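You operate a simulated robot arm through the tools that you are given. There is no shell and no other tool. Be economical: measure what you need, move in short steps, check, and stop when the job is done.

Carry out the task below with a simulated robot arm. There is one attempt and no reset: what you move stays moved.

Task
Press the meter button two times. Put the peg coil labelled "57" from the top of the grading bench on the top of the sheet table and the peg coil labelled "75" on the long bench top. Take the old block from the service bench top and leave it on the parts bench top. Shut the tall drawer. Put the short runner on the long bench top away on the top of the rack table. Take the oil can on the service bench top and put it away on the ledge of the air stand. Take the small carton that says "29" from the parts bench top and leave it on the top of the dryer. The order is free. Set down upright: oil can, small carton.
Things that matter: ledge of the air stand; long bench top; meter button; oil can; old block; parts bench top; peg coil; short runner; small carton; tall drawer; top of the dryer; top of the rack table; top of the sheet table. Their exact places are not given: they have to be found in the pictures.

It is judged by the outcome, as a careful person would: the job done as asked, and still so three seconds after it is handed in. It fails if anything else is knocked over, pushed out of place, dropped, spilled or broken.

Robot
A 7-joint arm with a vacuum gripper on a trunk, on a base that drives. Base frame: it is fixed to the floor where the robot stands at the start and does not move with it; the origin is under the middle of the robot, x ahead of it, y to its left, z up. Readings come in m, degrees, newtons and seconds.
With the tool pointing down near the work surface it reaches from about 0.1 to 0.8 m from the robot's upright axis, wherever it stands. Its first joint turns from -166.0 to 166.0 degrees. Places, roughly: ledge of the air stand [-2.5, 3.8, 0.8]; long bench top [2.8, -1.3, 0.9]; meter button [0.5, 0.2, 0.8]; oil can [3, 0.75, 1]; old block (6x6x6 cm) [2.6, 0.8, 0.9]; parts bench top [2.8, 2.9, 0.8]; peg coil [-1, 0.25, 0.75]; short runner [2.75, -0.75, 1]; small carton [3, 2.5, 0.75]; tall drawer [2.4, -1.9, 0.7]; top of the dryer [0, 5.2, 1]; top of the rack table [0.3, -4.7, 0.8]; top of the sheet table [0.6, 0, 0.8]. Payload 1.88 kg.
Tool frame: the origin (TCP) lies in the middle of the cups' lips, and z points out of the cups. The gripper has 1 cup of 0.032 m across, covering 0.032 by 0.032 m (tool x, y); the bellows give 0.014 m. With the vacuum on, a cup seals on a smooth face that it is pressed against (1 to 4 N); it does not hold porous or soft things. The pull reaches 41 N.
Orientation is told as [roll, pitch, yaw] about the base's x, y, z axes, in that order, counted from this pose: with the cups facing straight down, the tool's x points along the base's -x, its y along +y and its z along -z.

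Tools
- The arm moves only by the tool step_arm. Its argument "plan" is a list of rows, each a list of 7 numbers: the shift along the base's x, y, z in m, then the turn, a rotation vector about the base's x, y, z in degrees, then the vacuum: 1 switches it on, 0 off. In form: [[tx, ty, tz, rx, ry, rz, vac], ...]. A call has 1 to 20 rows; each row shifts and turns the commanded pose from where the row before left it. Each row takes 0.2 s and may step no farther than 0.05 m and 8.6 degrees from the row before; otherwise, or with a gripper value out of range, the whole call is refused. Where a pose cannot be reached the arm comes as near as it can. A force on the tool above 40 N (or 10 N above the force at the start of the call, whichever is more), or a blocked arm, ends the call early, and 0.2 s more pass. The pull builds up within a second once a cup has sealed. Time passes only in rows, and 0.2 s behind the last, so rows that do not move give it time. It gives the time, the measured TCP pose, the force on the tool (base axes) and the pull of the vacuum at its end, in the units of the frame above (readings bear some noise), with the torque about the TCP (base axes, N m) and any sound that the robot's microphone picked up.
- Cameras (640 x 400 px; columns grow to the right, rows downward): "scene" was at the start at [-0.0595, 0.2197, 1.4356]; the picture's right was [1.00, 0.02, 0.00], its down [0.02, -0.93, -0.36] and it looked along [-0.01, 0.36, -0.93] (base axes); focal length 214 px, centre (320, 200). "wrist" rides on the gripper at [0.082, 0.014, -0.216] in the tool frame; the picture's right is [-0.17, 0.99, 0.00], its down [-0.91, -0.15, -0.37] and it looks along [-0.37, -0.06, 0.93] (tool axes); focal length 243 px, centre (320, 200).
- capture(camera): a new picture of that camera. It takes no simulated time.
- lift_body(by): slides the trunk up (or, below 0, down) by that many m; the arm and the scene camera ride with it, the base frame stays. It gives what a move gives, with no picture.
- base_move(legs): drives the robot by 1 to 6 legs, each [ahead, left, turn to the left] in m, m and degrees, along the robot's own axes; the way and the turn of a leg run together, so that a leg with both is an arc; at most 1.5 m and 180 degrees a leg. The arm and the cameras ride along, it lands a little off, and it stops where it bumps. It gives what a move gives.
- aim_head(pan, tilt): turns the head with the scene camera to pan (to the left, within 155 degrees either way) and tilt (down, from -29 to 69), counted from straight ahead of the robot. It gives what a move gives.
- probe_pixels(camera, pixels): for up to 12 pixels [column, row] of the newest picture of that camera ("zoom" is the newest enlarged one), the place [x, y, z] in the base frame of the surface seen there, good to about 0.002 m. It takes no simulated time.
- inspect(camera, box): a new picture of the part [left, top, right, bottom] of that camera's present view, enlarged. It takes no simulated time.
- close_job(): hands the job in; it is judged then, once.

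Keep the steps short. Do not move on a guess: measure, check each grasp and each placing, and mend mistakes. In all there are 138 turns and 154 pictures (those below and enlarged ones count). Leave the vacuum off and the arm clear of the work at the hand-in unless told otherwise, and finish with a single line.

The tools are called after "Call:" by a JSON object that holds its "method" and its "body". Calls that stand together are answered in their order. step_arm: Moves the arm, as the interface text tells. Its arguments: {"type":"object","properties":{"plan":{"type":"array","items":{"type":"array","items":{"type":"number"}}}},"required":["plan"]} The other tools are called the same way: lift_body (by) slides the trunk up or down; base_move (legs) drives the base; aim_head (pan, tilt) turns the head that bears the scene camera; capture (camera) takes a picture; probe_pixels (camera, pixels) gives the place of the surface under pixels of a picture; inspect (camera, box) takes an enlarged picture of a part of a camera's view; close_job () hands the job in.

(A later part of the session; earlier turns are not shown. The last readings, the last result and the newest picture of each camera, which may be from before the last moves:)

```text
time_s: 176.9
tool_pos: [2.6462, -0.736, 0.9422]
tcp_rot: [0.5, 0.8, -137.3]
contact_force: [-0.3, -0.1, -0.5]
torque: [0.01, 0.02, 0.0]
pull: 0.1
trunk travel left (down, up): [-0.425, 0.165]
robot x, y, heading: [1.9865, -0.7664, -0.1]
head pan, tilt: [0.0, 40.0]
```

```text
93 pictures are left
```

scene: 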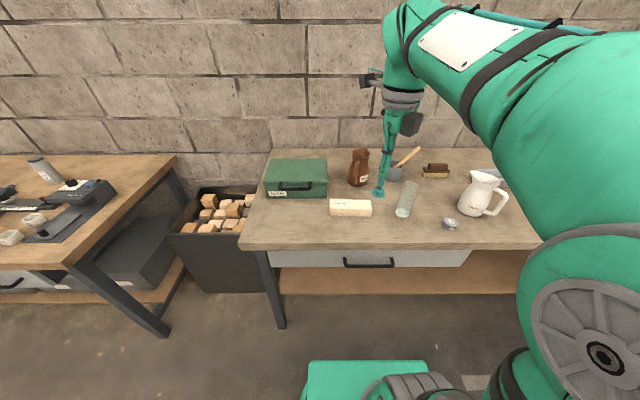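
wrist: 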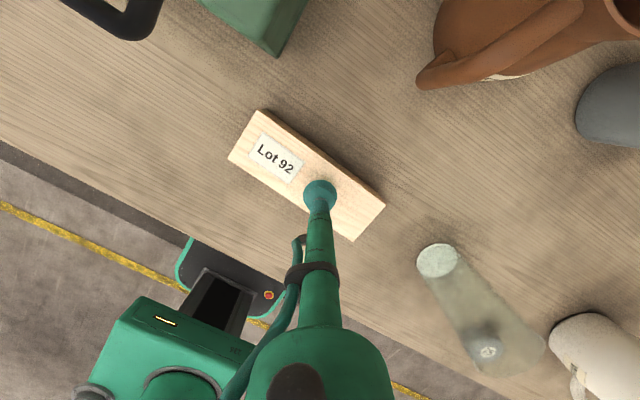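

Aligned and clear of the label. Vacuum on and press.

Call:
{"method": "step_arm", "body": {"plan": [[0, 0.002, -0.018, 0, 0, 0, 1], [0, 0, -0.006, 0, 0, 0, 1], [0, 0, -0.003, 0, 0, 0, 1], [0, 0, 0, 0, 0, 0, 1], [0, 0, 0, 0, 0, 0, 1], [0, 0, 0, 0, 0, 0, 1], [0, 0, 0, 0, 0, 0, 1]]}}

```text
time_s: 178.5
tool_pos: [2.6458, -0.736, 0.9174]
tcp_rot: [0.6, 1.2, -137.2]
contact_force: [9.2, -2.7, 19.4]
torque: [0.03, 0.32, -0.02]
pull: 40.3
trunk travel left (down, up): [-0.425, 0.165]
robot x, y, heading: [1.9836, -0.7657, -0.4]
head pan, tilt: [0.0, 40.0]
```

Sealed. Lift straight, pull in, back up, turn right and look down the hall toward the rack table.

Call:
{"method": "step_arm", "body": {"plan": [[0, 0, 0.02, 0, 0, 0, 1], [0, 0, 0.05, 0, 0, 0, 1], [0, 0, 0.05, 0, 0, 0, 1], [0, 0, 0.05, 0, 0, 0, 1], [0, 0, 0.05, 0, 0, 0, 1], [-0.05, 0, 0, 0, 0, 0, 1], [-0.05, 0, 0, 0, 0, 0, 1], [-0.05, 0, 0, 0, 0, 0, 1], [-0.05, 0, 0, 0, 0, 0, 1], [-0.05, 0, 0, 0, 0, 0, 1]]}}

Call:
{"method": "base_move", "body": {"legs": [[-0.45, 0, 0], [0, 0, -90]]}}

Call:
{"method": "aim_head", "body": {"pan": 15, "tilt": 25}}

Call:
{"method": "capture", "body": {"camera": "scene"}}

```text
time_s: 180.7
tool_pos: [2.3949, -0.7351, 1.1339]
tcp_rot: [0.5, 0.9, -137.3]
contact_force: [0.4, 0.5, -2.0]
torque: [0.0, 0.07, 0.02]
pull: 41.0
trunk travel left (down, up): [-0.425, 0.165]
robot x, y, heading: [1.9862, -0.7635, -0.4]
head pan, tilt: [0.0, 40.0]
```

```text
time_s: 187.2
tool_pos: [1.5652, -1.1743, 1.1353]
tcp_rot: [0.5, 0.9, 132.4]
contact_force: [-0.4, -0.3, -1.5]
torque: [0.02, 0.02, -0.04]
pull: 40.7
trunk travel left (down, up): [-0.425, 0.165]
robot x, y, heading: [1.5343, -0.7624, -90.5]
head pan, tilt: [0.0, 40.0]
```

```text
time_s: 188.0
tool_pos: [1.5669, -1.1755, 1.1345]
tcp_rot: [0.5, 1.0, 132.4]
contact_force: [0.1, 0.4, -1.9]
torque: [0.0, 0.0, 0.0]
pull: 40.7
trunk travel left (down, up): [-0.425, 0.165]
robot x, y, heading: [1.5418, -0.7636, -90.5]
head pan, tilt: [15.0, 25.0]
```

```text
92 pictures are left
```

scene: 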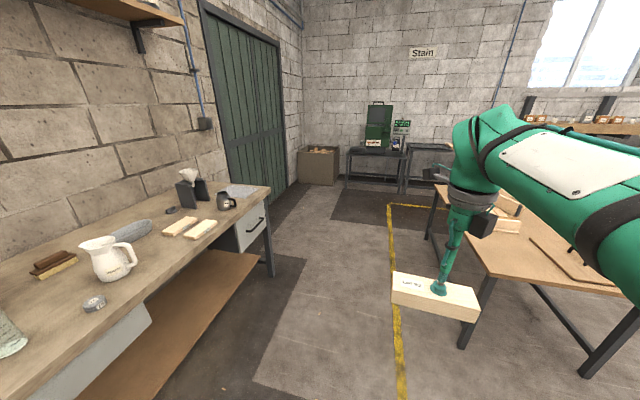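

The lane ahead is free. I probe the far tables.

Call:
{"method": "probe_pixels", "body": {"camera": "scene", "pixels": [[375, 151], [430, 148], [405, 192], [347, 187], [300, 175], [463, 345], [428, 237], [390, 205], [440, 185], [585, 370]]}}

Call:
{"method": "inspect", "body": {"camera": "scene", "box": [290, 80, 490, 205]}}

```text
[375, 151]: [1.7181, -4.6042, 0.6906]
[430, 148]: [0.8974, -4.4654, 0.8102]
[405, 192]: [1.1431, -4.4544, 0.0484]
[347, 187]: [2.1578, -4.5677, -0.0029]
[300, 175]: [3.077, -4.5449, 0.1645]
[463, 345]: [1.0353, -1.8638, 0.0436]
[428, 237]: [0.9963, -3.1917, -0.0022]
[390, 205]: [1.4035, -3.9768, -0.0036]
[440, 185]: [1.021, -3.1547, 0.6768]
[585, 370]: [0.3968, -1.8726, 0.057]
```

```text
3.20 times, centred on (390, 142) of scene
```

zoom: 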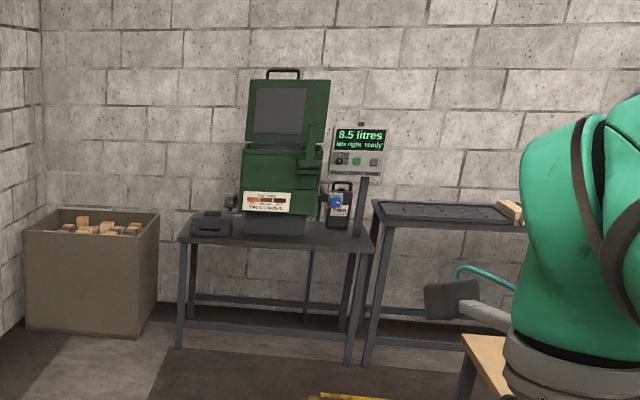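

Rack table front edge is near y -4.45, z 0.81, from x ≈ 1.1 toward smaller x. I drive 2.85 m ahead, then look right.

Call:
{"method": "base_move", "body": {"legs": [[1.5, 0, 0.5], [1.35, 0, 0]]}}

Call:
{"method": "aim_head", "body": {"pan": 0, "tilt": 35}}

Call:
{"method": "base_move", "body": {"legs": [[0, -0.95, 0]]}}

Call:
{"method": "capture", "body": {"camera": "scene"}}

```text
time_s: 201.7
tool_pos: [1.5554, -4.0171, 1.1341]
tcp_rot: [0.4, 0.9, 132.9]
contact_force: [-0.8, -0.5, -2.3]
torque: [-0.02, -0.02, -0.03]
pull: 41.0
trunk travel left (down, up): [-0.425, 0.165]
robot x, y, heading: [1.5237, -3.6018, -90.2]
head pan, tilt: [15.0, 25.0]
```

```text
time_s: 202.5
tool_pos: [1.5553, -4.0164, 1.1342]
tcp_rot: [0.5, 0.9, 133.0]
contact_force: [-0.5, -0.2, -2.2]
torque: [-0.01, 0.04, 0.01]
pull: 40.4
trunk travel left (down, up): [-0.425, 0.165]
robot x, y, heading: [1.5255, -3.6056, -90.1]
head pan, tilt: [0.0, 35.0]
```

```text
time_s: 207.5
tool_pos: [0.6016, -4.0163, 1.1346]
tcp_rot: [0.5, 0.9, 133.2]
contact_force: [0.1, 0.1, -2.3]
torque: [0.04, 0.03, -0.03]
pull: 40.7
trunk travel left (down, up): [-0.425, 0.165]
robot x, y, heading: [0.5683, -3.6031, -89.8]
head pan, tilt: [0.0, 35.0]
```

```text
90 pictures are left
```

scene: 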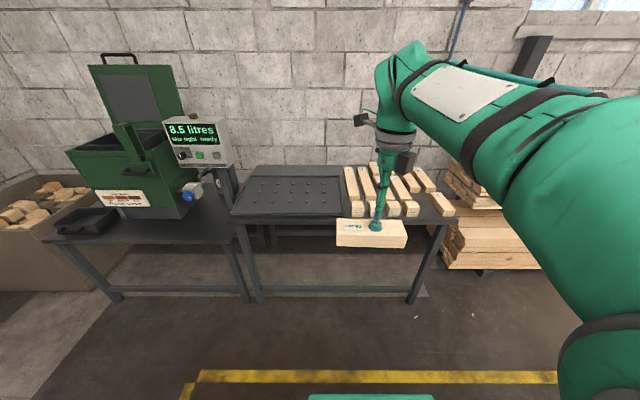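

I zoom on the rack table top.

Call:
{"method": "inspect", "body": {"camera": "scene", "box": [220, 145, 480, 307]}}

Call:
{"method": "capture", "body": {"camera": "wrist"}}

```text
2.46 times, centred on (350, 226) of scene
```

zoom: 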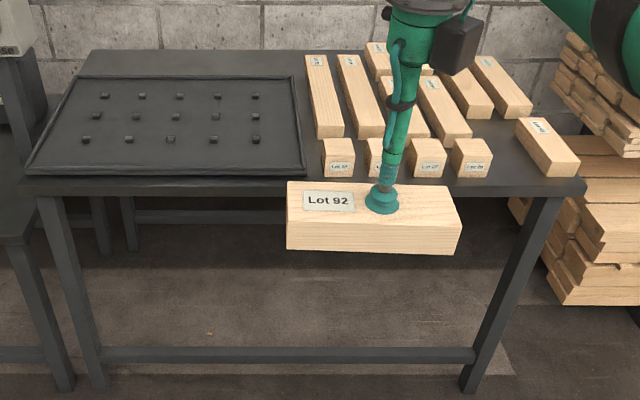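

```text
88 pictures are left
```

wrist: 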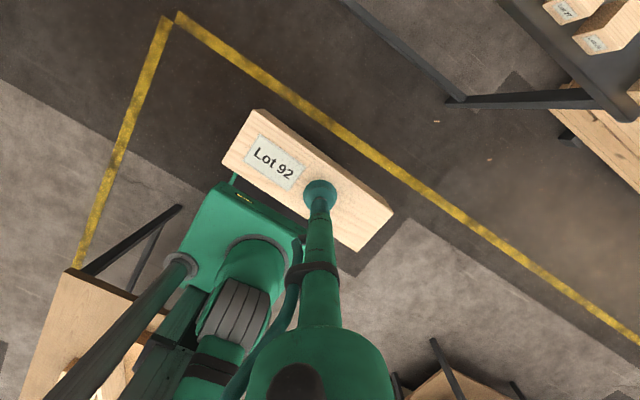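

I probe the table top for a free strip (behind the tray, and around the right-hand block).

Call:
{"method": "probe_pixels", "body": {"camera": "zoom", "pixels": [[200, 53], [200, 64], [200, 74], [200, 80], [92, 52], [340, 52], [300, 62], [500, 150], [508, 120], [520, 172], [575, 182], [30, 182]]}}

Call:
{"method": "probe_pixels", "body": {"camera": "zoom", "pixels": [[490, 145], [490, 175], [520, 122], [547, 122], [577, 165], [530, 165], [515, 118], [532, 108], [470, 138], [310, 172], [440, 130], [540, 172]]}}

```text
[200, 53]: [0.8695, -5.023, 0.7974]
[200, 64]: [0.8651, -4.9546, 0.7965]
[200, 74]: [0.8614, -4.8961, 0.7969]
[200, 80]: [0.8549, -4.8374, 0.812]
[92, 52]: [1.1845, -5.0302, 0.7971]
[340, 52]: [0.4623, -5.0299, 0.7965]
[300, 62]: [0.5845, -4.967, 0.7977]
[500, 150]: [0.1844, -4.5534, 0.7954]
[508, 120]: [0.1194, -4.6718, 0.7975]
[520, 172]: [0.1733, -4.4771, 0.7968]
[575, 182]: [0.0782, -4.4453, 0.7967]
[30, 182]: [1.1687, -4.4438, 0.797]
```

```text
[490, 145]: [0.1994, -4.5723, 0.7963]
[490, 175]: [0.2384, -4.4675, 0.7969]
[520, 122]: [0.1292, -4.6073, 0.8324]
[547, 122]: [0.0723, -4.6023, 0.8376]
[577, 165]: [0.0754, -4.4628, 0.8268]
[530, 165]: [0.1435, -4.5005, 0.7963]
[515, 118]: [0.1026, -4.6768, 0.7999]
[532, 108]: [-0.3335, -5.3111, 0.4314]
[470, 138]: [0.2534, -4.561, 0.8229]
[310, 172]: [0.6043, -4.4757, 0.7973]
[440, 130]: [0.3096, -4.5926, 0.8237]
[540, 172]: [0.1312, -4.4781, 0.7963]
```

The strip behind the tray (y -4.88…-5.03, x 0.46–1.18) is free, but far. I check the table's lower bar to see how near the base may go.

Call:
{"method": "probe_pixels", "body": {"camera": "zoom", "pixels": [[250, 355], [380, 355], [55, 385], [470, 382], [120, 240], [210, 222], [70, 320]]}}

Call:
{"method": "aim_head", "body": {"pan": 0, "tilt": 69}}

Call:
{"method": "capture", "body": {"camera": "scene"}}

Call:
{"method": "probe_pixels", "body": {"camera": "scene", "pixels": [[330, 200], [360, 200], [320, 260], [330, 230], [410, 260]]}}

```text
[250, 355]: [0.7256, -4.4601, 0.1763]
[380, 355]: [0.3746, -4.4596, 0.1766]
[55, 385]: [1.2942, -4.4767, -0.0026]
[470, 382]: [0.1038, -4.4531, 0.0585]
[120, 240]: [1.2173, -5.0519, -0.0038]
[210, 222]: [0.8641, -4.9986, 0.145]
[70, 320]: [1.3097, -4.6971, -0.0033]
```

```text
time_s: 208.5
tool_pos: [0.601, -4.0168, 1.1346]
tcp_rot: [0.4, 0.9, 133.2]
contact_force: [-0.6, 0.8, -1.8]
torque: [-0.01, 0.03, 0.01]
pull: 40.7
trunk travel left (down, up): [-0.425, 0.165]
robot x, y, heading: [0.5657, -3.6048, -90.1]
head pan, tilt: [0.0, 68.8]
```

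```text
87 pictures are left
```

scene: 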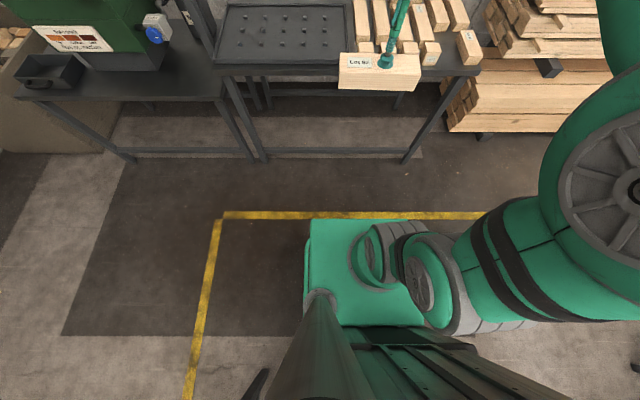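

```text
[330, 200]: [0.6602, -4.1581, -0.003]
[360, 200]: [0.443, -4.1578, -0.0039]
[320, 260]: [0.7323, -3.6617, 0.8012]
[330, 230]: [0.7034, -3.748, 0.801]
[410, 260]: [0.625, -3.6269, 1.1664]
```

The front bar stops the base at y -4.46, so the back strip is too far. But between the short block (edge x 0.235) and the right-hand block (x 0.13) there is a 10 cm gap, y -4.45…-4.65; the runner fits lengthwise along y there. I shift right 0.37 m, go ahead 0.3 m, and turn the tool 90°.

Call:
{"method": "base_move", "body": {"legs": [[0, -0.37, 0], [0.3, 0, 0]]}}

Call:
{"method": "aim_head", "body": {"pan": 0, "tilt": 50}}

Call:
{"method": "step_arm", "body": {"plan": [[0, 0, 0, 0, 0, -8.2, 1], [0, 0, 0, 0, 0, -8.2, 1], [0, 0, 0, 0, 0, -8.2, 1], [0, 0, 0, 0, 0, -8.2, 1], [0, 0, 0, 0, 0, -8.2, 1], [0, 0, 0, 0, 0, -8.2, 1], [0, 0, 0, 0, 0, -8.2, 1], [0, 0, 0, 0, 0, -8.2, 1], [0, 0, 0, 0, 0, -8.2, 1], [0, 0, 0, 0, 0, -8.2, 1], [0, 0, 0, 0, 0, -8.2, 1]]}}

Call:
{"method": "capture", "body": {"camera": "wrist"}}

Call:
{"method": "capture", "body": {"camera": "scene"}}

```text
time_s: 212.5
tool_pos: [0.2297, -4.317, 1.1352]
tcp_rot: [0.5, 0.9, 133.0]
contact_force: [-0.8, -0.3, -2.2]
torque: [0.01, 0.03, 0.03]
pull: 41.0
trunk travel left (down, up): [-0.425, 0.165]
robot x, y, heading: [0.198, -3.9045, -90.3]
head pan, tilt: [0.0, 68.8]
```

```text
time_s: 213.3
tool_pos: [0.2298, -4.3167, 1.1358]
tcp_rot: [0.4, 0.9, 133.0]
contact_force: [0.0, 1.0, -1.4]
torque: [0.03, 0.04, -0.01]
pull: 40.6
trunk travel left (down, up): [-0.425, 0.165]
robot x, y, heading: [0.1973, -3.9055, -90.1]
head pan, tilt: [0.0, 50.0]
```

```text
time_s: 215.9
tool_pos: [0.2233, -4.3264, 1.1731]
tcp_rot: [-1.7, 2.6, 41.5]
contact_force: [-0.4, 1.3, -1.4]
torque: [-0.1, -0.04, -0.01]
pull: 40.7
trunk travel left (down, up): [-0.425, 0.165]
robot x, y, heading: [0.1953, -3.9031, -90.3]
head pan, tilt: [0.0, 50.0]
stopped in row 11: the arm was blocked; the commanded pose is now the measured one
```

```text
86 pictures are left
```

wrist: 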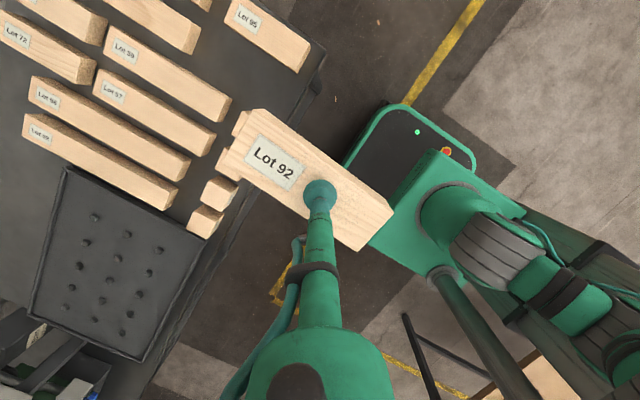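

```text
85 pictures are left
```

scene: 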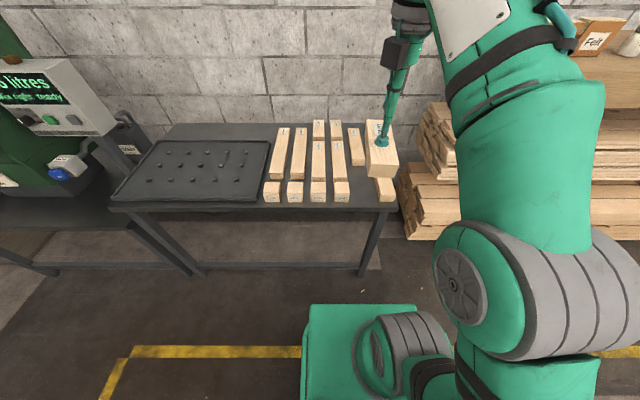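

The runner now lies along y. I straighten the small tilt (3°) and move over the gap at (0.183, -4.53), staying high.

Call:
{"method": "step_arm", "body": {"plan": [[0, 0, 0, 3.0, -0.8, 1.5, 1], [-0.01, -0.04, 0, 0, 0, 0, 1], [-0.01, -0.04, 0, 0, 0, 0, 1], [-0.01, -0.04, 0, 0, 0, 0, 1], [-0.01, -0.04, 0, 0, 0, 0, 1], [0, -0.044, 0, 0, 0, 0, 1], [0, 0, -0.05, 0, 0, 0, 1], [0, 0, -0.05, 0, 0, 0, 1]]}}

Call:
{"method": "capture", "body": {"camera": "wrist"}}

Call:
{"method": "inspect", "body": {"camera": "scene", "box": [240, 110, 440, 230]}}

```text
time_s: 217.7
tool_pos: [0.1865, -4.5333, 1.0788]
tcp_rot: [-0.3, 0.2, 43.6]
contact_force: [-0.4, -0.8, -12.6]
torque: [0.25, -0.02, 0.02]
pull: 40.3
trunk travel left (down, up): [-0.425, 0.165]
robot x, y, heading: [0.1962, -3.903, -90.0]
head pan, tilt: [0.0, 50.0]
```

```text
84 pictures are left
```

wrist: 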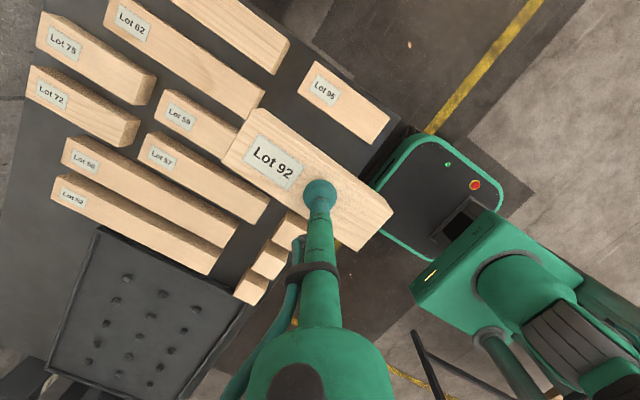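

```text
3.20 times, centred on (340, 170) of scene
```

zoom: 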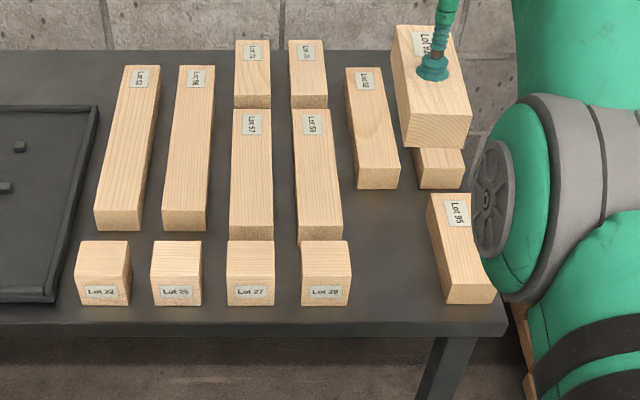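

A clear view: the gap lies between "Lot 29" short block and "Lot 95". I probe its borders.

Call:
{"method": "probe_pixels", "body": {"camera": "zoom", "pixels": [[354, 305], [442, 303], [352, 270], [426, 225], [380, 190], [440, 190], [395, 318], [395, 250], [347, 245], [428, 197], [466, 195], [300, 280]]}}

```text
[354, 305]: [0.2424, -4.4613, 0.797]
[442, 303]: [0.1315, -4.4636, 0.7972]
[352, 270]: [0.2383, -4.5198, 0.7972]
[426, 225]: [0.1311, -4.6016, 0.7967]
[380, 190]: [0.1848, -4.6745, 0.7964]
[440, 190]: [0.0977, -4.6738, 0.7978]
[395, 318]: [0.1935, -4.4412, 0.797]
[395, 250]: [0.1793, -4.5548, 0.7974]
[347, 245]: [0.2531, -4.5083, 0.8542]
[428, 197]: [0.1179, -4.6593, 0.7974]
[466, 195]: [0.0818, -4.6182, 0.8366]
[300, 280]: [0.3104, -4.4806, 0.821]
```

Gap: x 0.131–0.242, y -4.44…-4.675, z 0.797. I aim TCP at (0.187, -4.546) and lower to z 0.86.

Call:
{"method": "step_arm", "body": {"plan": [[0, -0.012, 0, 0, 0, 0, 1], [0, 0, -0.045, 0, 0, 0, 1], [0, 0, -0.045, 0, 0, 0, 1], [0, 0, -0.045, 0, 0, 0, 1], [0, 0, -0.042, 0, 0, 0, 1], [0, 0, -0.04, 0, 0, 0, 1]]}}

Call:
{"method": "inspect", "body": {"camera": "scene", "box": [280, 110, 440, 230]}}

Call:
{"method": "capture", "body": {"camera": "wrist"}}

```text
time_s: 219.1
tool_pos: [0.0936, -4.5451, 0.9637]
tcp_rot: [0.2, -1.1, 44.5]
contact_force: [-0.4, -0.2, -1.8]
torque: [0.04, 0.0, 0.01]
pull: 40.5
out of reach, approached as far as the arm can: row 2, 3, 4, 5, 6
trunk travel left (down, up): [-0.425, 0.165]
robot x, y, heading: [0.201, -3.9035, -89.9]
head pan, tilt: [0.0, 50.0]
```

```text
3.33 times, centred on (360, 170) of scene
```

zoom: 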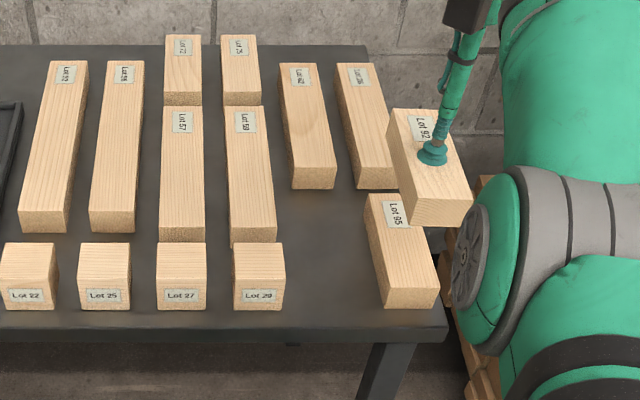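

```text
81 pictures are left
```

wrist: 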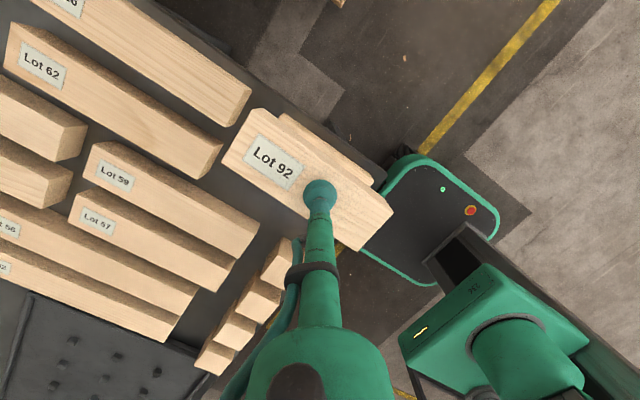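

The arm could not follow there in this wrist configuration and drifted sideways (still above the blocks, no contact). I go back up and in, then turn the tool the other way by 180°.

Call:
{"method": "step_arm", "body": {"plan": [[0, 0, 0.05, 0, 0, 0, 1], [0, 0, 0.05, 0, 0, 0, 1], [0, 0, 0.05, 0, 0, 0, 1], [0, 0, 0.05, 0, 0, 0, 1], [0, 0, 0.05, 0, 0, 0, 1]]}}

Call:
{"method": "capture", "body": {"camera": "scene"}}

```text
time_s: 220.5
tool_pos: [0.0951, -4.5379, 1.1508]
tcp_rot: [3.4, -4.9, 43.4]
contact_force: [0.3, -2.2, -3.4]
torque: [0.38, -0.09, 0.01]
pull: 40.5
out of reach, approached as far as the arm can: row 5
trunk travel left (down, up): [-0.425, 0.165]
robot x, y, heading: [0.1962, -3.9029, -90.0]
head pan, tilt: [0.0, 50.0]
stopped in row 5: the arm was blocked; the commanded pose is now the measured one
```

```text
80 pictures are left
```

scene: 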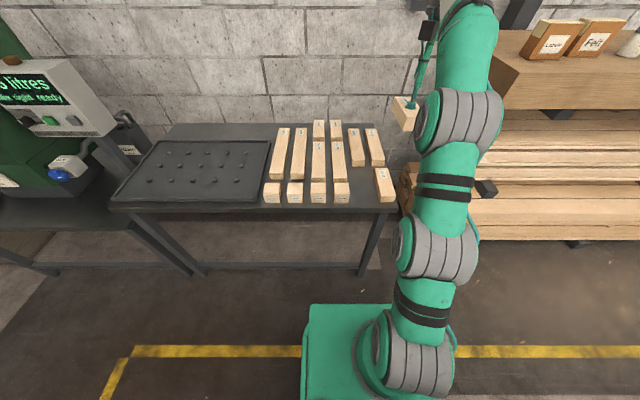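

I pull the TCP back toward the robot while turning the tool counter-clockwise.

Call:
{"method": "step_arm", "body": {"plan": [[0.0175, 0.036, 0, -0.5, 0.8, 0, 1], [0.0175, 0.036, 0, -0.5, 0.8, 8, 1], [0.0175, 0.036, 0, 0, 0, 8, 1], [0.0175, 0.036, 0, 0, 0, 8, 1], [0.0175, 0.036, 0, 0, 0, 8, 1], [0.0175, 0.036, 0, 0, 0, 8, 1], [0, 0, 0, 0, 0, 8, 1], [0, 0, 0, 0, 0, 8, 1], [0, 0, 0, 0, 0, 8, 1], [0, 0, 0, 0, 0, 8, 1], [0, 0, 0, 0, 0, 8, 1], [0, 0, 0, 0, 0, 8, 1]]}}

Call:
{"method": "capture", "body": {"camera": "scene"}}

```text
time_s: 223.1
tool_pos: [0.2, -4.3203, 1.1576]
tcp_rot: [3.5, -2.4, 131.4]
contact_force: [-0.3, -0.2, -1.5]
torque: [0.05, 0.02, 0.0]
pull: 41.0
trunk travel left (down, up): [-0.425, 0.165]
robot x, y, heading: [0.1979, -3.9017, -90.2]
head pan, tilt: [0.0, 50.0]
```

```text
79 pictures are left
```

scene: 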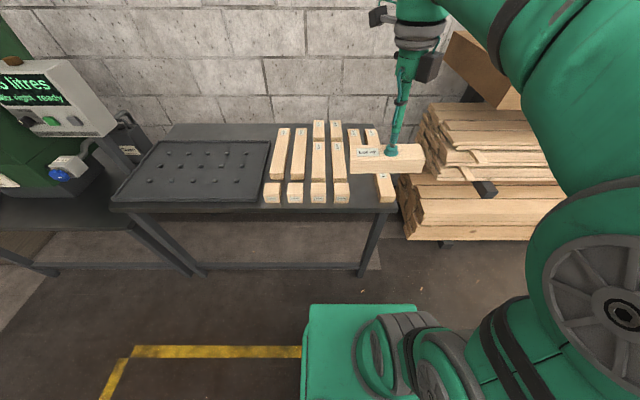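

Back in the good configuration. I correct the tilt (4.2°) and turn another +94°.

Call:
{"method": "step_arm", "body": {"plan": [[0, 0, 0, 0.5, -4.2, 7, 1], [0, 0, 0, 0, 0, 7.9, 1], [0, 0, 0, 0, 0, 7.9, 1], [0, 0, 0, 0, 0, 7.9, 1], [0, 0, 0, 0, 0, 7.9, 1], [0, 0, 0, 0, 0, 7.9, 1], [0, 0, 0, 0, 0, 7.9, 1], [0, 0, 0, 0, 0, 7.9, 1], [0, 0, 0, 0, 0, 7.9, 1], [0, 0, 0, 0, 0, 7.9, 1], [0, 0, 0, 0, 0, 7.9, 1], [0, 0, 0, 0, 0, 7.9, 1]]}}

Call:
{"method": "capture", "body": {"camera": "scene"}}

```text
time_s: 225.7
tool_pos: [0.2012, -4.3191, 1.1569]
tcp_rot: [0.2, 0.3, -134.6]
contact_force: [-0.2, -0.1, -1.5]
torque: [-0.05, 0.01, -0.02]
pull: 40.9
trunk travel left (down, up): [-0.425, 0.165]
robot x, y, heading: [0.1992, -3.9037, -90.2]
head pan, tilt: [0.0, 50.0]
```

```text
78 pictures are left
```

scene: 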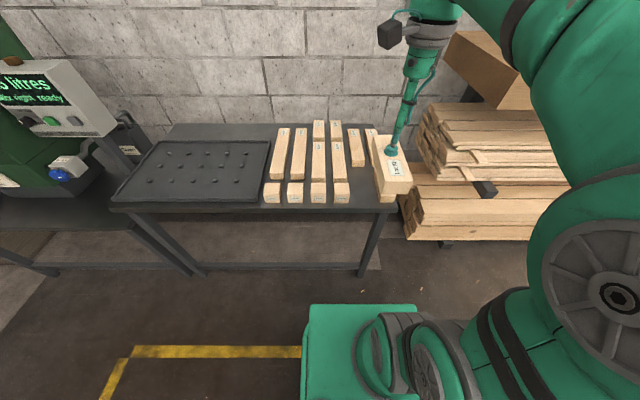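

Good. Now over the gap: TCP target (0.187, -4.562), down to z 1.0 and check.

Call:
{"method": "step_arm", "body": {"plan": [[-0.0024, -0.0405, 0, 0, 0, 0, 1], [-0.0024, -0.0405, 0, 0, 0, 0, 1], [-0.0024, -0.0405, 0, 0, 0, 0, 1], [-0.0024, -0.0405, 0, 0, 0, 0, 1], [-0.0024, -0.0405, 0, 0, 0, 0, 1], [-0.0024, -0.0405, 0, 0, 0, 0, 1], [0, 0, -0.05, 0, 0, 0, 1], [0, 0, -0.05, 0, 0, 0, 1], [0, 0, -0.05, 0, 0, 0, 1]]}}

Call:
{"method": "capture", "body": {"camera": "wrist"}}

```text
time_s: 227.7
tool_pos: [0.1861, -4.5623, 1.0061]
tcp_rot: [0.2, 0.2, -134.8]
contact_force: [0.4, 0.3, -1.1]
torque: [-0.02, 0.01, 0.06]
pull: 40.7
trunk travel left (down, up): [-0.425, 0.165]
robot x, y, heading: [0.1997, -3.9073, -90.2]
head pan, tilt: [0.0, 50.0]
```

```text
77 pictures are left
```

wrist: 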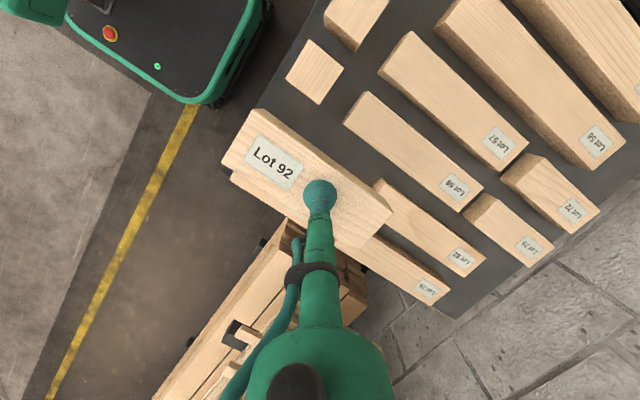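

It follows exactly now. Lower to z 0.86.

Call:
{"method": "step_arm", "body": {"plan": [[0, 0, -0.05, 0, 0, 0, 1], [0, 0, -0.05, 0, 0, 0, 1], [0, 0, -0.045, 0, 0, 0, 1]]}}

Call:
{"method": "inspect", "body": {"camera": "scene", "box": [280, 110, 440, 230]}}

Call:
{"method": "capture", "body": {"camera": "wrist"}}

```text
time_s: 228.5
tool_pos: [0.1859, -4.5616, 0.8618]
tcp_rot: [0.2, 0.2, -134.7]
contact_force: [0.7, 0.4, -1.9]
torque: [-0.06, 0.03, 0.01]
pull: 40.7
trunk travel left (down, up): [-0.425, 0.165]
robot x, y, heading: [0.1986, -3.9016, -89.9]
head pan, tilt: [0.0, 50.0]
```

```text
3.33 times, centred on (360, 170) of scene
```

zoom: 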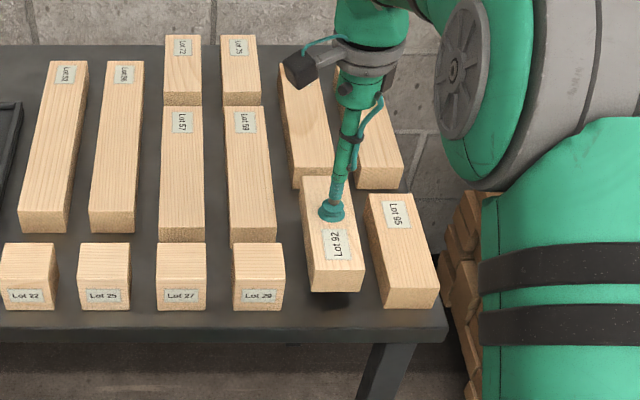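

```text
75 pictures are left
```

wrist: 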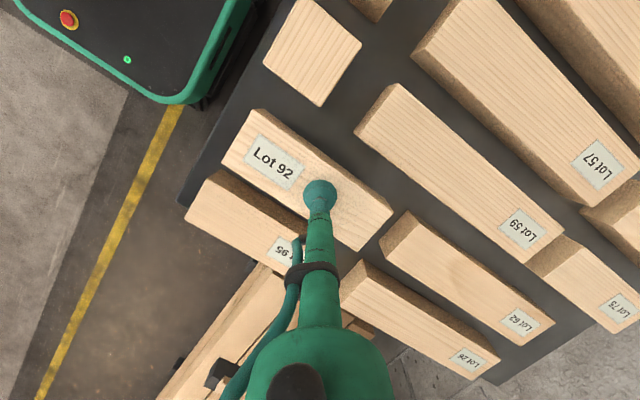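

It fits; I shift 6 mm left and 6 mm nearer and lower till contact.

Call:
{"method": "step_arm", "body": {"plan": [[0.006, 0.006, -0.01, 0, 0, 0, 1], [0, 0, -0.007, 0, 0, 0, 1], [0, 0, -0.004, 0, 0, 0, 1], [0, 0, -0.003, 0, 0, 0, 1]]}}

```text
time_s: 229.5
tool_pos: [0.1913, -4.5565, 0.8401]
tcp_rot: [0.4, 0.0, -134.7]
contact_force: [-2.5, 2.5, 10.8]
torque: [0.29, -0.11, 0.04]
pull: 41.0
trunk travel left (down, up): [-0.425, 0.165]
robot x, y, heading: [0.1977, -3.9065, -89.8]
head pan, tilt: [0.0, 50.0]
```

Contact (10.8 N). Release, wait, rise straight, and pull the arm in.

Call:
{"method": "step_arm", "body": {"plan": [[0, 0, 0, 0, 0, 0, 0], [0, 0, 0, 0, 0, 0, 0], [0, 0, 0, 0, 0, 0, 0], [0, 0, 0, 0, 0, 0, 0], [0, 0, 0, 0, 0, 0, 0], [0, 0, 0.01, 0, 0, 0, 0], [0, 0, 0.04, 0, 0, 0, 0], [0, 0, 0.05, 0, 0, 0, 0], [0, 0, 0.05, 0, 0, 0, 0], [0, 0, 0.05, 0, 0, 0, 0], [0, 0, 0.05, 0, 0, 0, 0], [0, 0, 0.05, 0, 0, 0, 0], [0, 0.045, 0, 0, 0, -8, 0], [0, 0.045, 0, 0, 0, -8, 0], [0, 0.045, 0, 0, 0, -8, 0], [0, 0.045, 0, 0, 0, -8, 0]]}}

Call:
{"method": "inspect", "body": {"camera": "scene", "box": [280, 110, 440, 230]}}

```text
time_s: 232.9
tool_pos: [0.1908, -4.3761, 1.1381]
tcp_rot: [0.1, 0.2, -166.8]
contact_force: [0.4, 0.0, -0.2]
torque: [0.04, 0.0, -0.01]
pull: 0.1
trunk travel left (down, up): [-0.425, 0.165]
robot x, y, heading: [0.1988, -3.9053, -90.1]
head pan, tilt: [0.0, 50.0]
```

```text
3.33 times, centred on (360, 170) of scene
```

zoom: 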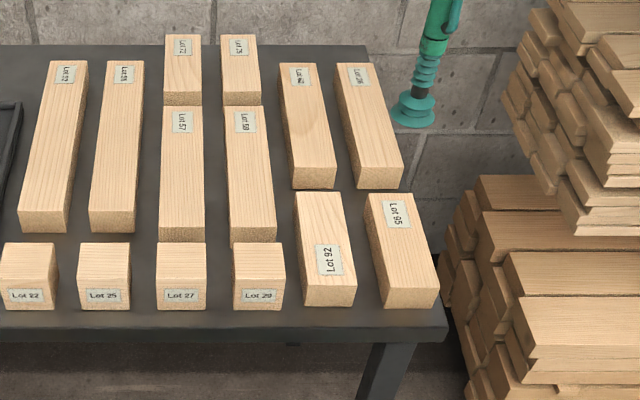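

The runner is put away. Now I drive back up the lane to the service bench, turning the tool back meanwhile.

Call:
{"method": "step_arm", "body": {"plan": [[0, 0, 0, 0, 0, -8, 0], [0, 0, 0, 0, 0, -8, 0], [0, 0, 0, 0, 0, -8, 0], [0, 0, 0, 0, 0, -8, 0], [0, 0, 0, 0, 0, -8, 0], [0, 0, 0, 0, 0, -8, 0], [0, 0, 0, 0, 0, -8, 0]]}}

Call:
{"method": "base_move", "body": {"legs": [[-0.3, 0, 0], [0, 1.35, 0], [0, 0, 180], [1.5, 0, 0], [1.5, 0, 0], [1.35, 0, 0]]}}

Call:
{"method": "base_move", "body": {"legs": [[0, 0, -90], [0.2, 0, 0]]}}

Call:
{"method": "capture", "body": {"camera": "scene"}}

```text
time_s: 234.5
tool_pos: [0.1908, -4.3776, 1.1364]
tcp_rot: [0.2, 0.2, 137.2]
contact_force: [0.1, -0.2, 0.1]
torque: [0.0, 0.0, -0.01]
pull: 0.1
trunk travel left (down, up): [-0.425, 0.165]
robot x, y, heading: [0.2012, -3.9076, -90.0]
head pan, tilt: [0.0, 50.0]
```

```text
time_s: 270.7
tool_pos: [1.5009, 1.2398, 1.1371]
tcp_rot: [0.0, 0.1, -42.0]
contact_force: [-0.2, -0.4, 1.0]
torque: [0.0, -0.02, 0.02]
pull: 0.1
trunk travel left (down, up): [-0.425, 0.165]
robot x, y, heading: [1.4983, 0.7682, 90.7]
head pan, tilt: [0.0, 50.0]
```

```text
time_s: 276.2
tool_pos: [2.1721, 0.7557, 1.1376]
tcp_rot: [0.1, 0.2, -133.1]
contact_force: [0.9, 0.5, 0.3]
torque: [-0.03, -0.05, -0.02]
pull: 0.1
trunk travel left (down, up): [-0.425, 0.165]
robot x, y, heading: [1.6986, 0.7628, -0.6]
head pan, tilt: [0.0, 50.0]
```

```text
73 pictures are left
```

scene: 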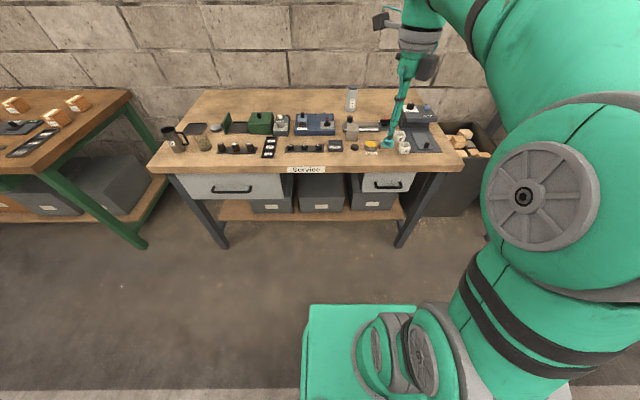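

I zoom on the service bench to find the oil can and the old block.

Call:
{"method": "inspect", "body": {"camera": "scene", "box": [150, 75, 310, 175]}}

Call:
{"method": "inspect", "body": {"camera": "scene", "box": [290, 75, 450, 175]}}

```text
4.00 times, centred on (230, 125) of scene
```

zoom: 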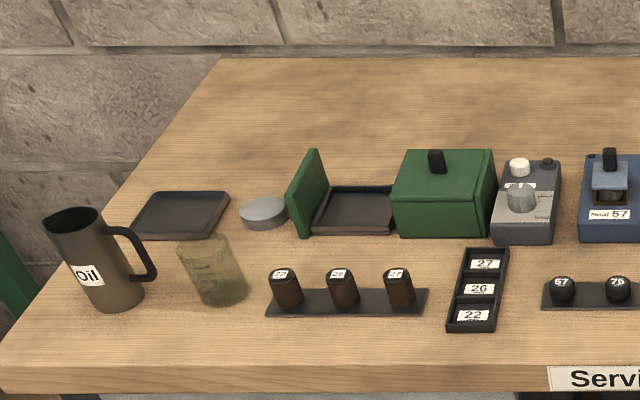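

```text
4.00 times, centred on (370, 125) of scene
```

zoom: 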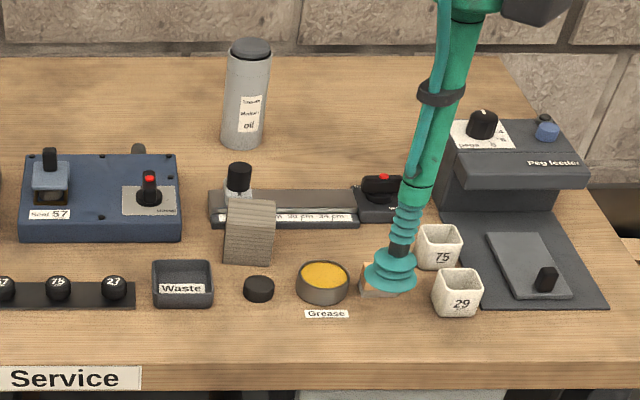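

I probe the gray grooved block, the thing behind the cup, and the oil cylinder.

Call:
{"method": "probe_pixels", "body": {"camera": "zoom", "pixels": [[250, 205], [250, 235], [235, 215], [270, 215], [250, 48], [247, 140], [232, 50], [268, 52], [370, 290], [365, 268], [400, 250], [320, 330]]}}

Call:
{"method": "capture", "body": {"camera": "wrist"}}

```text
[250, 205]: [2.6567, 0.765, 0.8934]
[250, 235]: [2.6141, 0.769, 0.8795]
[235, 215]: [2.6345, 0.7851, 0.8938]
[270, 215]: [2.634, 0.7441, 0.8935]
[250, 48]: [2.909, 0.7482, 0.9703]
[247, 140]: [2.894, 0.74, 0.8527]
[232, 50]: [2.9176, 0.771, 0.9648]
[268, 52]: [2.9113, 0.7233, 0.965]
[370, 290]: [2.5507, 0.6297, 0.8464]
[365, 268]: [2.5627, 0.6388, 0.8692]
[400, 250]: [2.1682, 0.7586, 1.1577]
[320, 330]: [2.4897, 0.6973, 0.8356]
```

```text
70 pictures are left
```

wrist: 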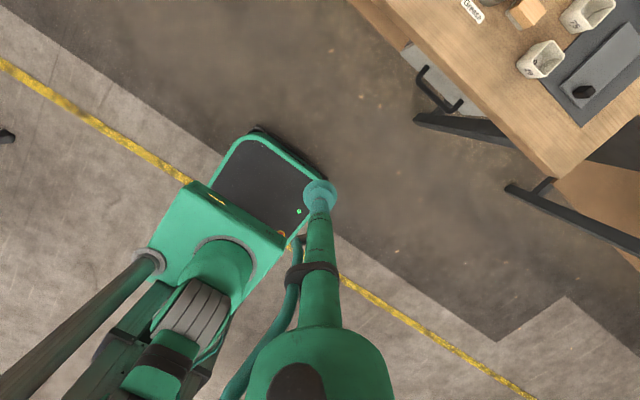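

The old block is at (2.635, 0.765), top 0.894; oil can at about (2.90, 0.747), top ~0.97 — far in. I probe the base's front edge to see how near I can drive.

Call:
{"method": "probe_pixels", "body": {"camera": "wrist", "pixels": [[255, 128], [325, 178], [245, 140], [263, 133], [500, 150], [385, 38], [560, 192]]}}

Call:
{"method": "base_move", "body": {"legs": [[0.3, 0, 0.6]]}}

Call:
{"method": "capture", "body": {"camera": "wrist"}}

Call:
{"method": "inspect", "body": {"camera": "scene", "box": [240, 100, 440, 225]}}

```text
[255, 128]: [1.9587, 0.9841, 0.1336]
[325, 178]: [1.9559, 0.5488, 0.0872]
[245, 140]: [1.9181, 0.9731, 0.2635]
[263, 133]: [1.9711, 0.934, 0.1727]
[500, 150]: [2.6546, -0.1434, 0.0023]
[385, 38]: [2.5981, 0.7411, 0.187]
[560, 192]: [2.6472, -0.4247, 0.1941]
```

```text
time_s: 278.3
tool_pos: [2.4744, 0.7616, 1.1372]
tcp_rot: [0.2, 0.1, -132.4]
contact_force: [0.4, 0.6, 0.8]
torque: [0.0, 0.01, 0.02]
pull: 0.0
trunk travel left (down, up): [-0.425, 0.165]
robot x, y, heading: [2.0008, 0.7678, 0.3]
head pan, tilt: [0.0, 50.0]
```

```text
69 pictures are left
```

wrist: 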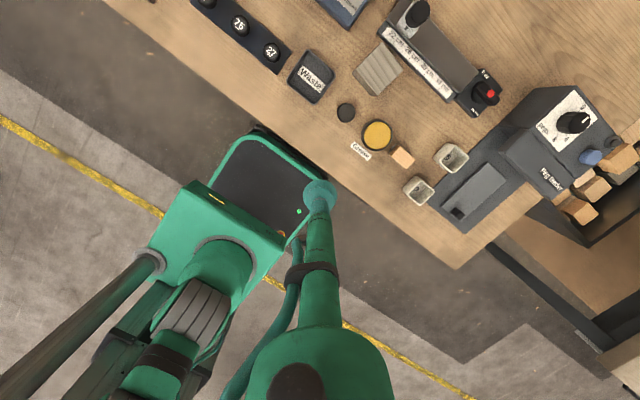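

```text
3.20 times, centred on (340, 162) of scene
```

zoom: 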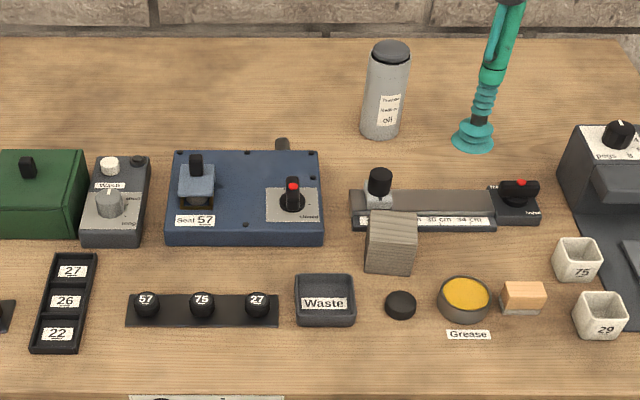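

The base front is only 0.27 m ahead, so I can go up to x ≈ 2.15. First the old block: zoom in the wrist view and probe its top.

Call:
{"method": "inspect", "body": {"camera": "wrist", "box": [330, 20, 458, 100]}}

Call:
{"method": "probe_pixels", "body": {"camera": "zoom", "pixels": [[250, 110], [365, 230], [230, 340], [120, 260], [250, 225], [300, 200], [200, 270], [250, 330], [180, 300], [240, 240]]}}

```text
5.00 times, centred on (394, 60) of wrist
```

zoom: 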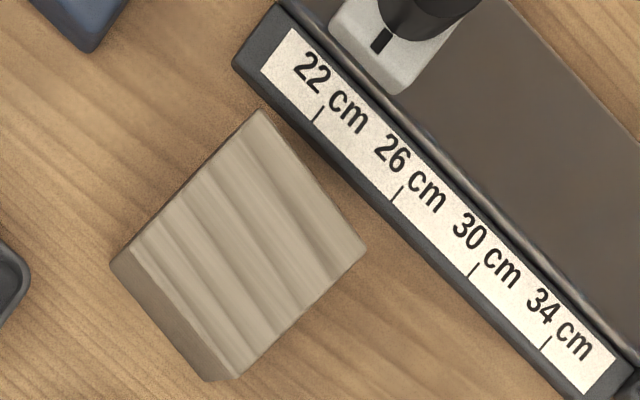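

```text
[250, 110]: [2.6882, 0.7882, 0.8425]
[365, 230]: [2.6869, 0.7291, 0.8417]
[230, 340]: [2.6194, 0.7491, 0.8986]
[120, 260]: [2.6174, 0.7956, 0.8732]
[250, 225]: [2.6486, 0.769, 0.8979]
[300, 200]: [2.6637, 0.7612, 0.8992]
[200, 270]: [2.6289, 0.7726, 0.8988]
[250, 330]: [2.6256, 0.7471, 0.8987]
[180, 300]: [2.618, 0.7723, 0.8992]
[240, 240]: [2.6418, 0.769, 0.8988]
```

Top centre is (2.643, 0.769), z ≈ 0.896. I go over it and down to 0.92.

Call:
{"method": "step_arm", "body": {"plan": [[0.0421, 0.0019, 0, 0, 0, 0, 0], [0.0421, 0.0019, 0, 0, 0, 0, 0], [0.0421, 0.0019, 0, 0, 0, 0, 0], [0.0421, 0.0019, 0, 0, 0, 0, 0], [0, 0, -0.0435, 0, 0, 0, 0], [0, 0, -0.0435, 0, 0, 0, 0], [0, 0, -0.0435, 0, 0, 0, 0], [0, 0, -0.0435, 0, 0, 0, 0], [0, 0, -0.0435, 0, 0, 0, 0]]}}

Call:
{"method": "capture", "body": {"camera": "wrist"}}

```text
time_s: 280.3
tool_pos: [2.6404, 0.7693, 0.9201]
tcp_rot: [0.2, 0.2, -132.5]
contact_force: [-0.3, 0.4, 0.7]
torque: [-0.01, -0.01, -0.01]
pull: 0.0
trunk travel left (down, up): [-0.425, 0.165]
robot x, y, heading: [2.0027, 0.7659, 0.6]
head pan, tilt: [0.0, 50.0]
```

```text
66 pictures are left
```

wrist: 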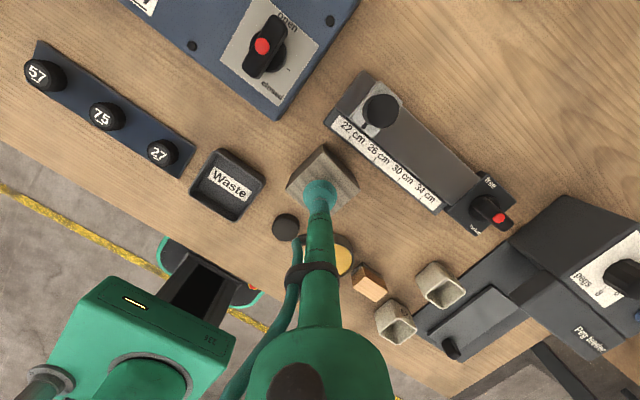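

Centred. Vacuum on and press gently.

Call:
{"method": "step_arm", "body": {"plan": [[0.002, 0, -0.018, 0, 0, 0, 1], [0, 0, -0.006, 0, 0, 0, 1], [0, 0, -0.003, 0, 0, 0, 1], [0, 0, 0, 0, 0, 0, 1], [0, 0, 0, 0, 0, 0, 1], [0, 0, 0, 0, 0, 0, 1], [0, 0, 0, 0, 0, 0, 1]]}}

```text
time_s: 281.9
tool_pos: [2.6439, 0.7691, 0.8931]
tcp_rot: [0.2, 0.3, -132.3]
contact_force: [3.3, 0.0, 16.3]
torque: [-0.07, 0.11, 0.07]
pull: 40.8
trunk travel left (down, up): [-0.425, 0.165]
robot x, y, heading: [2.0, 0.7647, 0.4]
head pan, tilt: [0.0, 50.0]
```

Sealed. Lift, pull in, back up 0.3 m, and shift left to the parts bench.

Call:
{"method": "step_arm", "body": {"plan": [[0, 0, 0.02, 0, 0, 0, 1], [0, 0, 0.05, 0, 0, 0, 1], [0, 0, 0.05, 0, 0, 0, 1], [0, 0, 0.05, 0, 0, 0, 1], [0, 0, 0.05, 0, 0, 0, 1], [0, 0, 0.03, 0, 0, 0, 1], [-0.05, 0, 0, 0, 0, 0, 1], [-0.05, 0, 0, 0, 0, 0, 1], [-0.05, 0, 0, 0, 0, 0, 1], [-0.05, 0, 0, 0, 0, 0, 1]]}}

Call:
{"method": "base_move", "body": {"legs": [[-0.3, 0, 0], [0, 1.5, 0], [0, 0.5, 0]]}}

Call:
{"method": "capture", "body": {"camera": "scene"}}

```text
time_s: 284.1
tool_pos: [2.4452, 0.7694, 1.1423]
tcp_rot: [0.2, 0.1, -132.5]
contact_force: [0.3, -1.0, -1.0]
torque: [-0.03, 0.07, -0.02]
pull: 41.3
trunk travel left (down, up): [-0.425, 0.165]
robot x, y, heading: [1.9992, 0.7649, 0.3]
head pan, tilt: [0.0, 50.0]
```

```text
time_s: 295.7
tool_pos: [2.1399, 2.7729, 1.142]
tcp_rot: [0.0, 0.2, -132.4]
contact_force: [-0.9, 0.7, -0.7]
torque: [-0.02, -0.01, 0.02]
pull: 40.7
trunk travel left (down, up): [-0.425, 0.165]
robot x, y, heading: [1.6965, 2.7712, 0.3]
head pan, tilt: [0.0, 50.0]
```

```text
65 pictures are left
```

scene: 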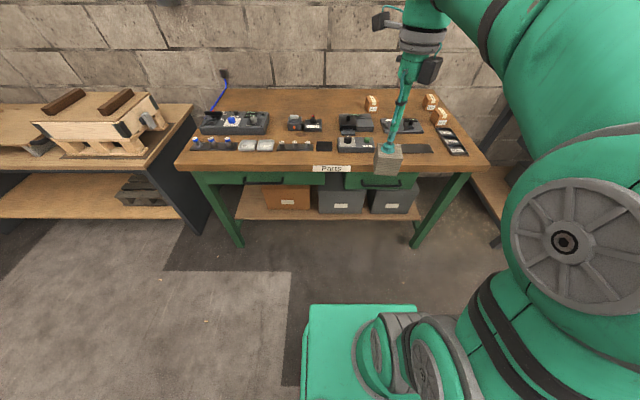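

Zoom on the parts bench: cartons and free space.

Call:
{"method": "inspect", "body": {"camera": "scene", "box": [330, 80, 490, 180]}}

Call:
{"method": "inspect", "body": {"camera": "scene", "box": [175, 80, 355, 180]}}

Call:
{"method": "probe_pixels", "body": {"camera": "scene", "pixels": [[372, 98], [430, 96], [440, 110], [290, 100], [330, 100], [325, 162], [330, 143], [280, 120], [335, 125], [300, 157], [270, 100], [400, 105]]}}

```text
4.00 times, centred on (410, 130) of scene
```

zoom: 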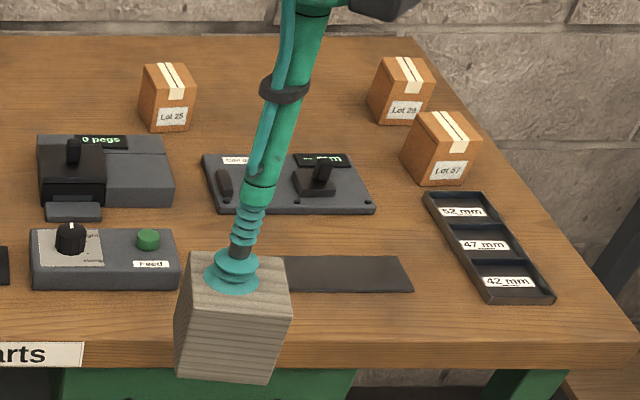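

```text
3.56 times, centred on (265, 130) of scene
```

zoom: 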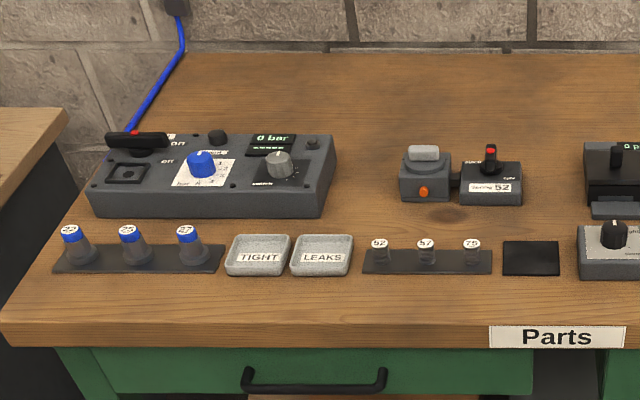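

```text
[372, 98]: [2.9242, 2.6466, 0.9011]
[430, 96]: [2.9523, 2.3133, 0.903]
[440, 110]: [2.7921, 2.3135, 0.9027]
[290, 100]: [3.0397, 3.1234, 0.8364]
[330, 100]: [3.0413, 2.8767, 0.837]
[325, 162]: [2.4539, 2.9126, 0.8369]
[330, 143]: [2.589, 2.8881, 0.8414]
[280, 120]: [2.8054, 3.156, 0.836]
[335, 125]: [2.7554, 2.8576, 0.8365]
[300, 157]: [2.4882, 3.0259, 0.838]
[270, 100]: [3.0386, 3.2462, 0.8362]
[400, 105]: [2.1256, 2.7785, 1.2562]
```

Carton "29" is the back-right one at (2.952, 2.313). For the old block I'll look at the free area around (2.75–2.9, 3.0–3.16). I drive nearer and look from the wrist.

Call:
{"method": "base_move", "body": {"legs": [[0, 0.25, 0], [0.4, 0, 0]]}}

Call:
{"method": "capture", "body": {"camera": "wrist"}}

Call:
{"method": "inspect", "body": {"camera": "scene", "box": [180, 100, 460, 275]}}

```text
time_s: 299.6
tool_pos: [2.5421, 3.0276, 1.1426]
tcp_rot: [0.0, 0.1, -132.4]
contact_force: [0.4, -1.4, -1.1]
torque: [0.01, 0.01, 0.01]
pull: 40.8
trunk travel left (down, up): [-0.425, 0.165]
robot x, y, heading: [2.1007, 3.0247, -0.1]
head pan, tilt: [0.0, 50.0]
```

```text
62 pictures are left
```

wrist: 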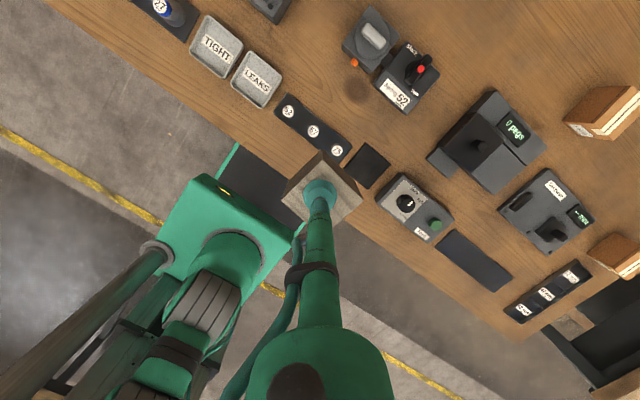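

```text
2.29 times, centred on (320, 188) of scene
```

zoom: 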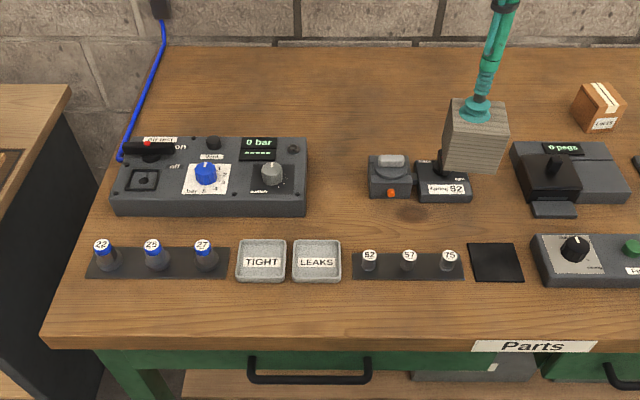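

I probe the free patch between the blue-knob box and the spring tester, and behind it.

Call:
{"method": "probe_pixels", "body": {"camera": "zoom", "pixels": [[312, 210], [366, 198], [340, 130], [340, 225], [312, 160], [366, 155], [410, 130], [440, 110], [380, 120], [320, 238], [340, 175]]}}

```text
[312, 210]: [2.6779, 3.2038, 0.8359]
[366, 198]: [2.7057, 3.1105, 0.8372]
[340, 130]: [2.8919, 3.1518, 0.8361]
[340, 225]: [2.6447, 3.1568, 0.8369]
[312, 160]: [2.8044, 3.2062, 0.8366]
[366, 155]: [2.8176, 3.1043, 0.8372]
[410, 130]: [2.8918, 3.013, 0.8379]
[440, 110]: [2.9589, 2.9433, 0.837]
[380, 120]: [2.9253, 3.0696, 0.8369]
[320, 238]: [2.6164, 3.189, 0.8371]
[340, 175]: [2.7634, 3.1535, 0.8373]
```

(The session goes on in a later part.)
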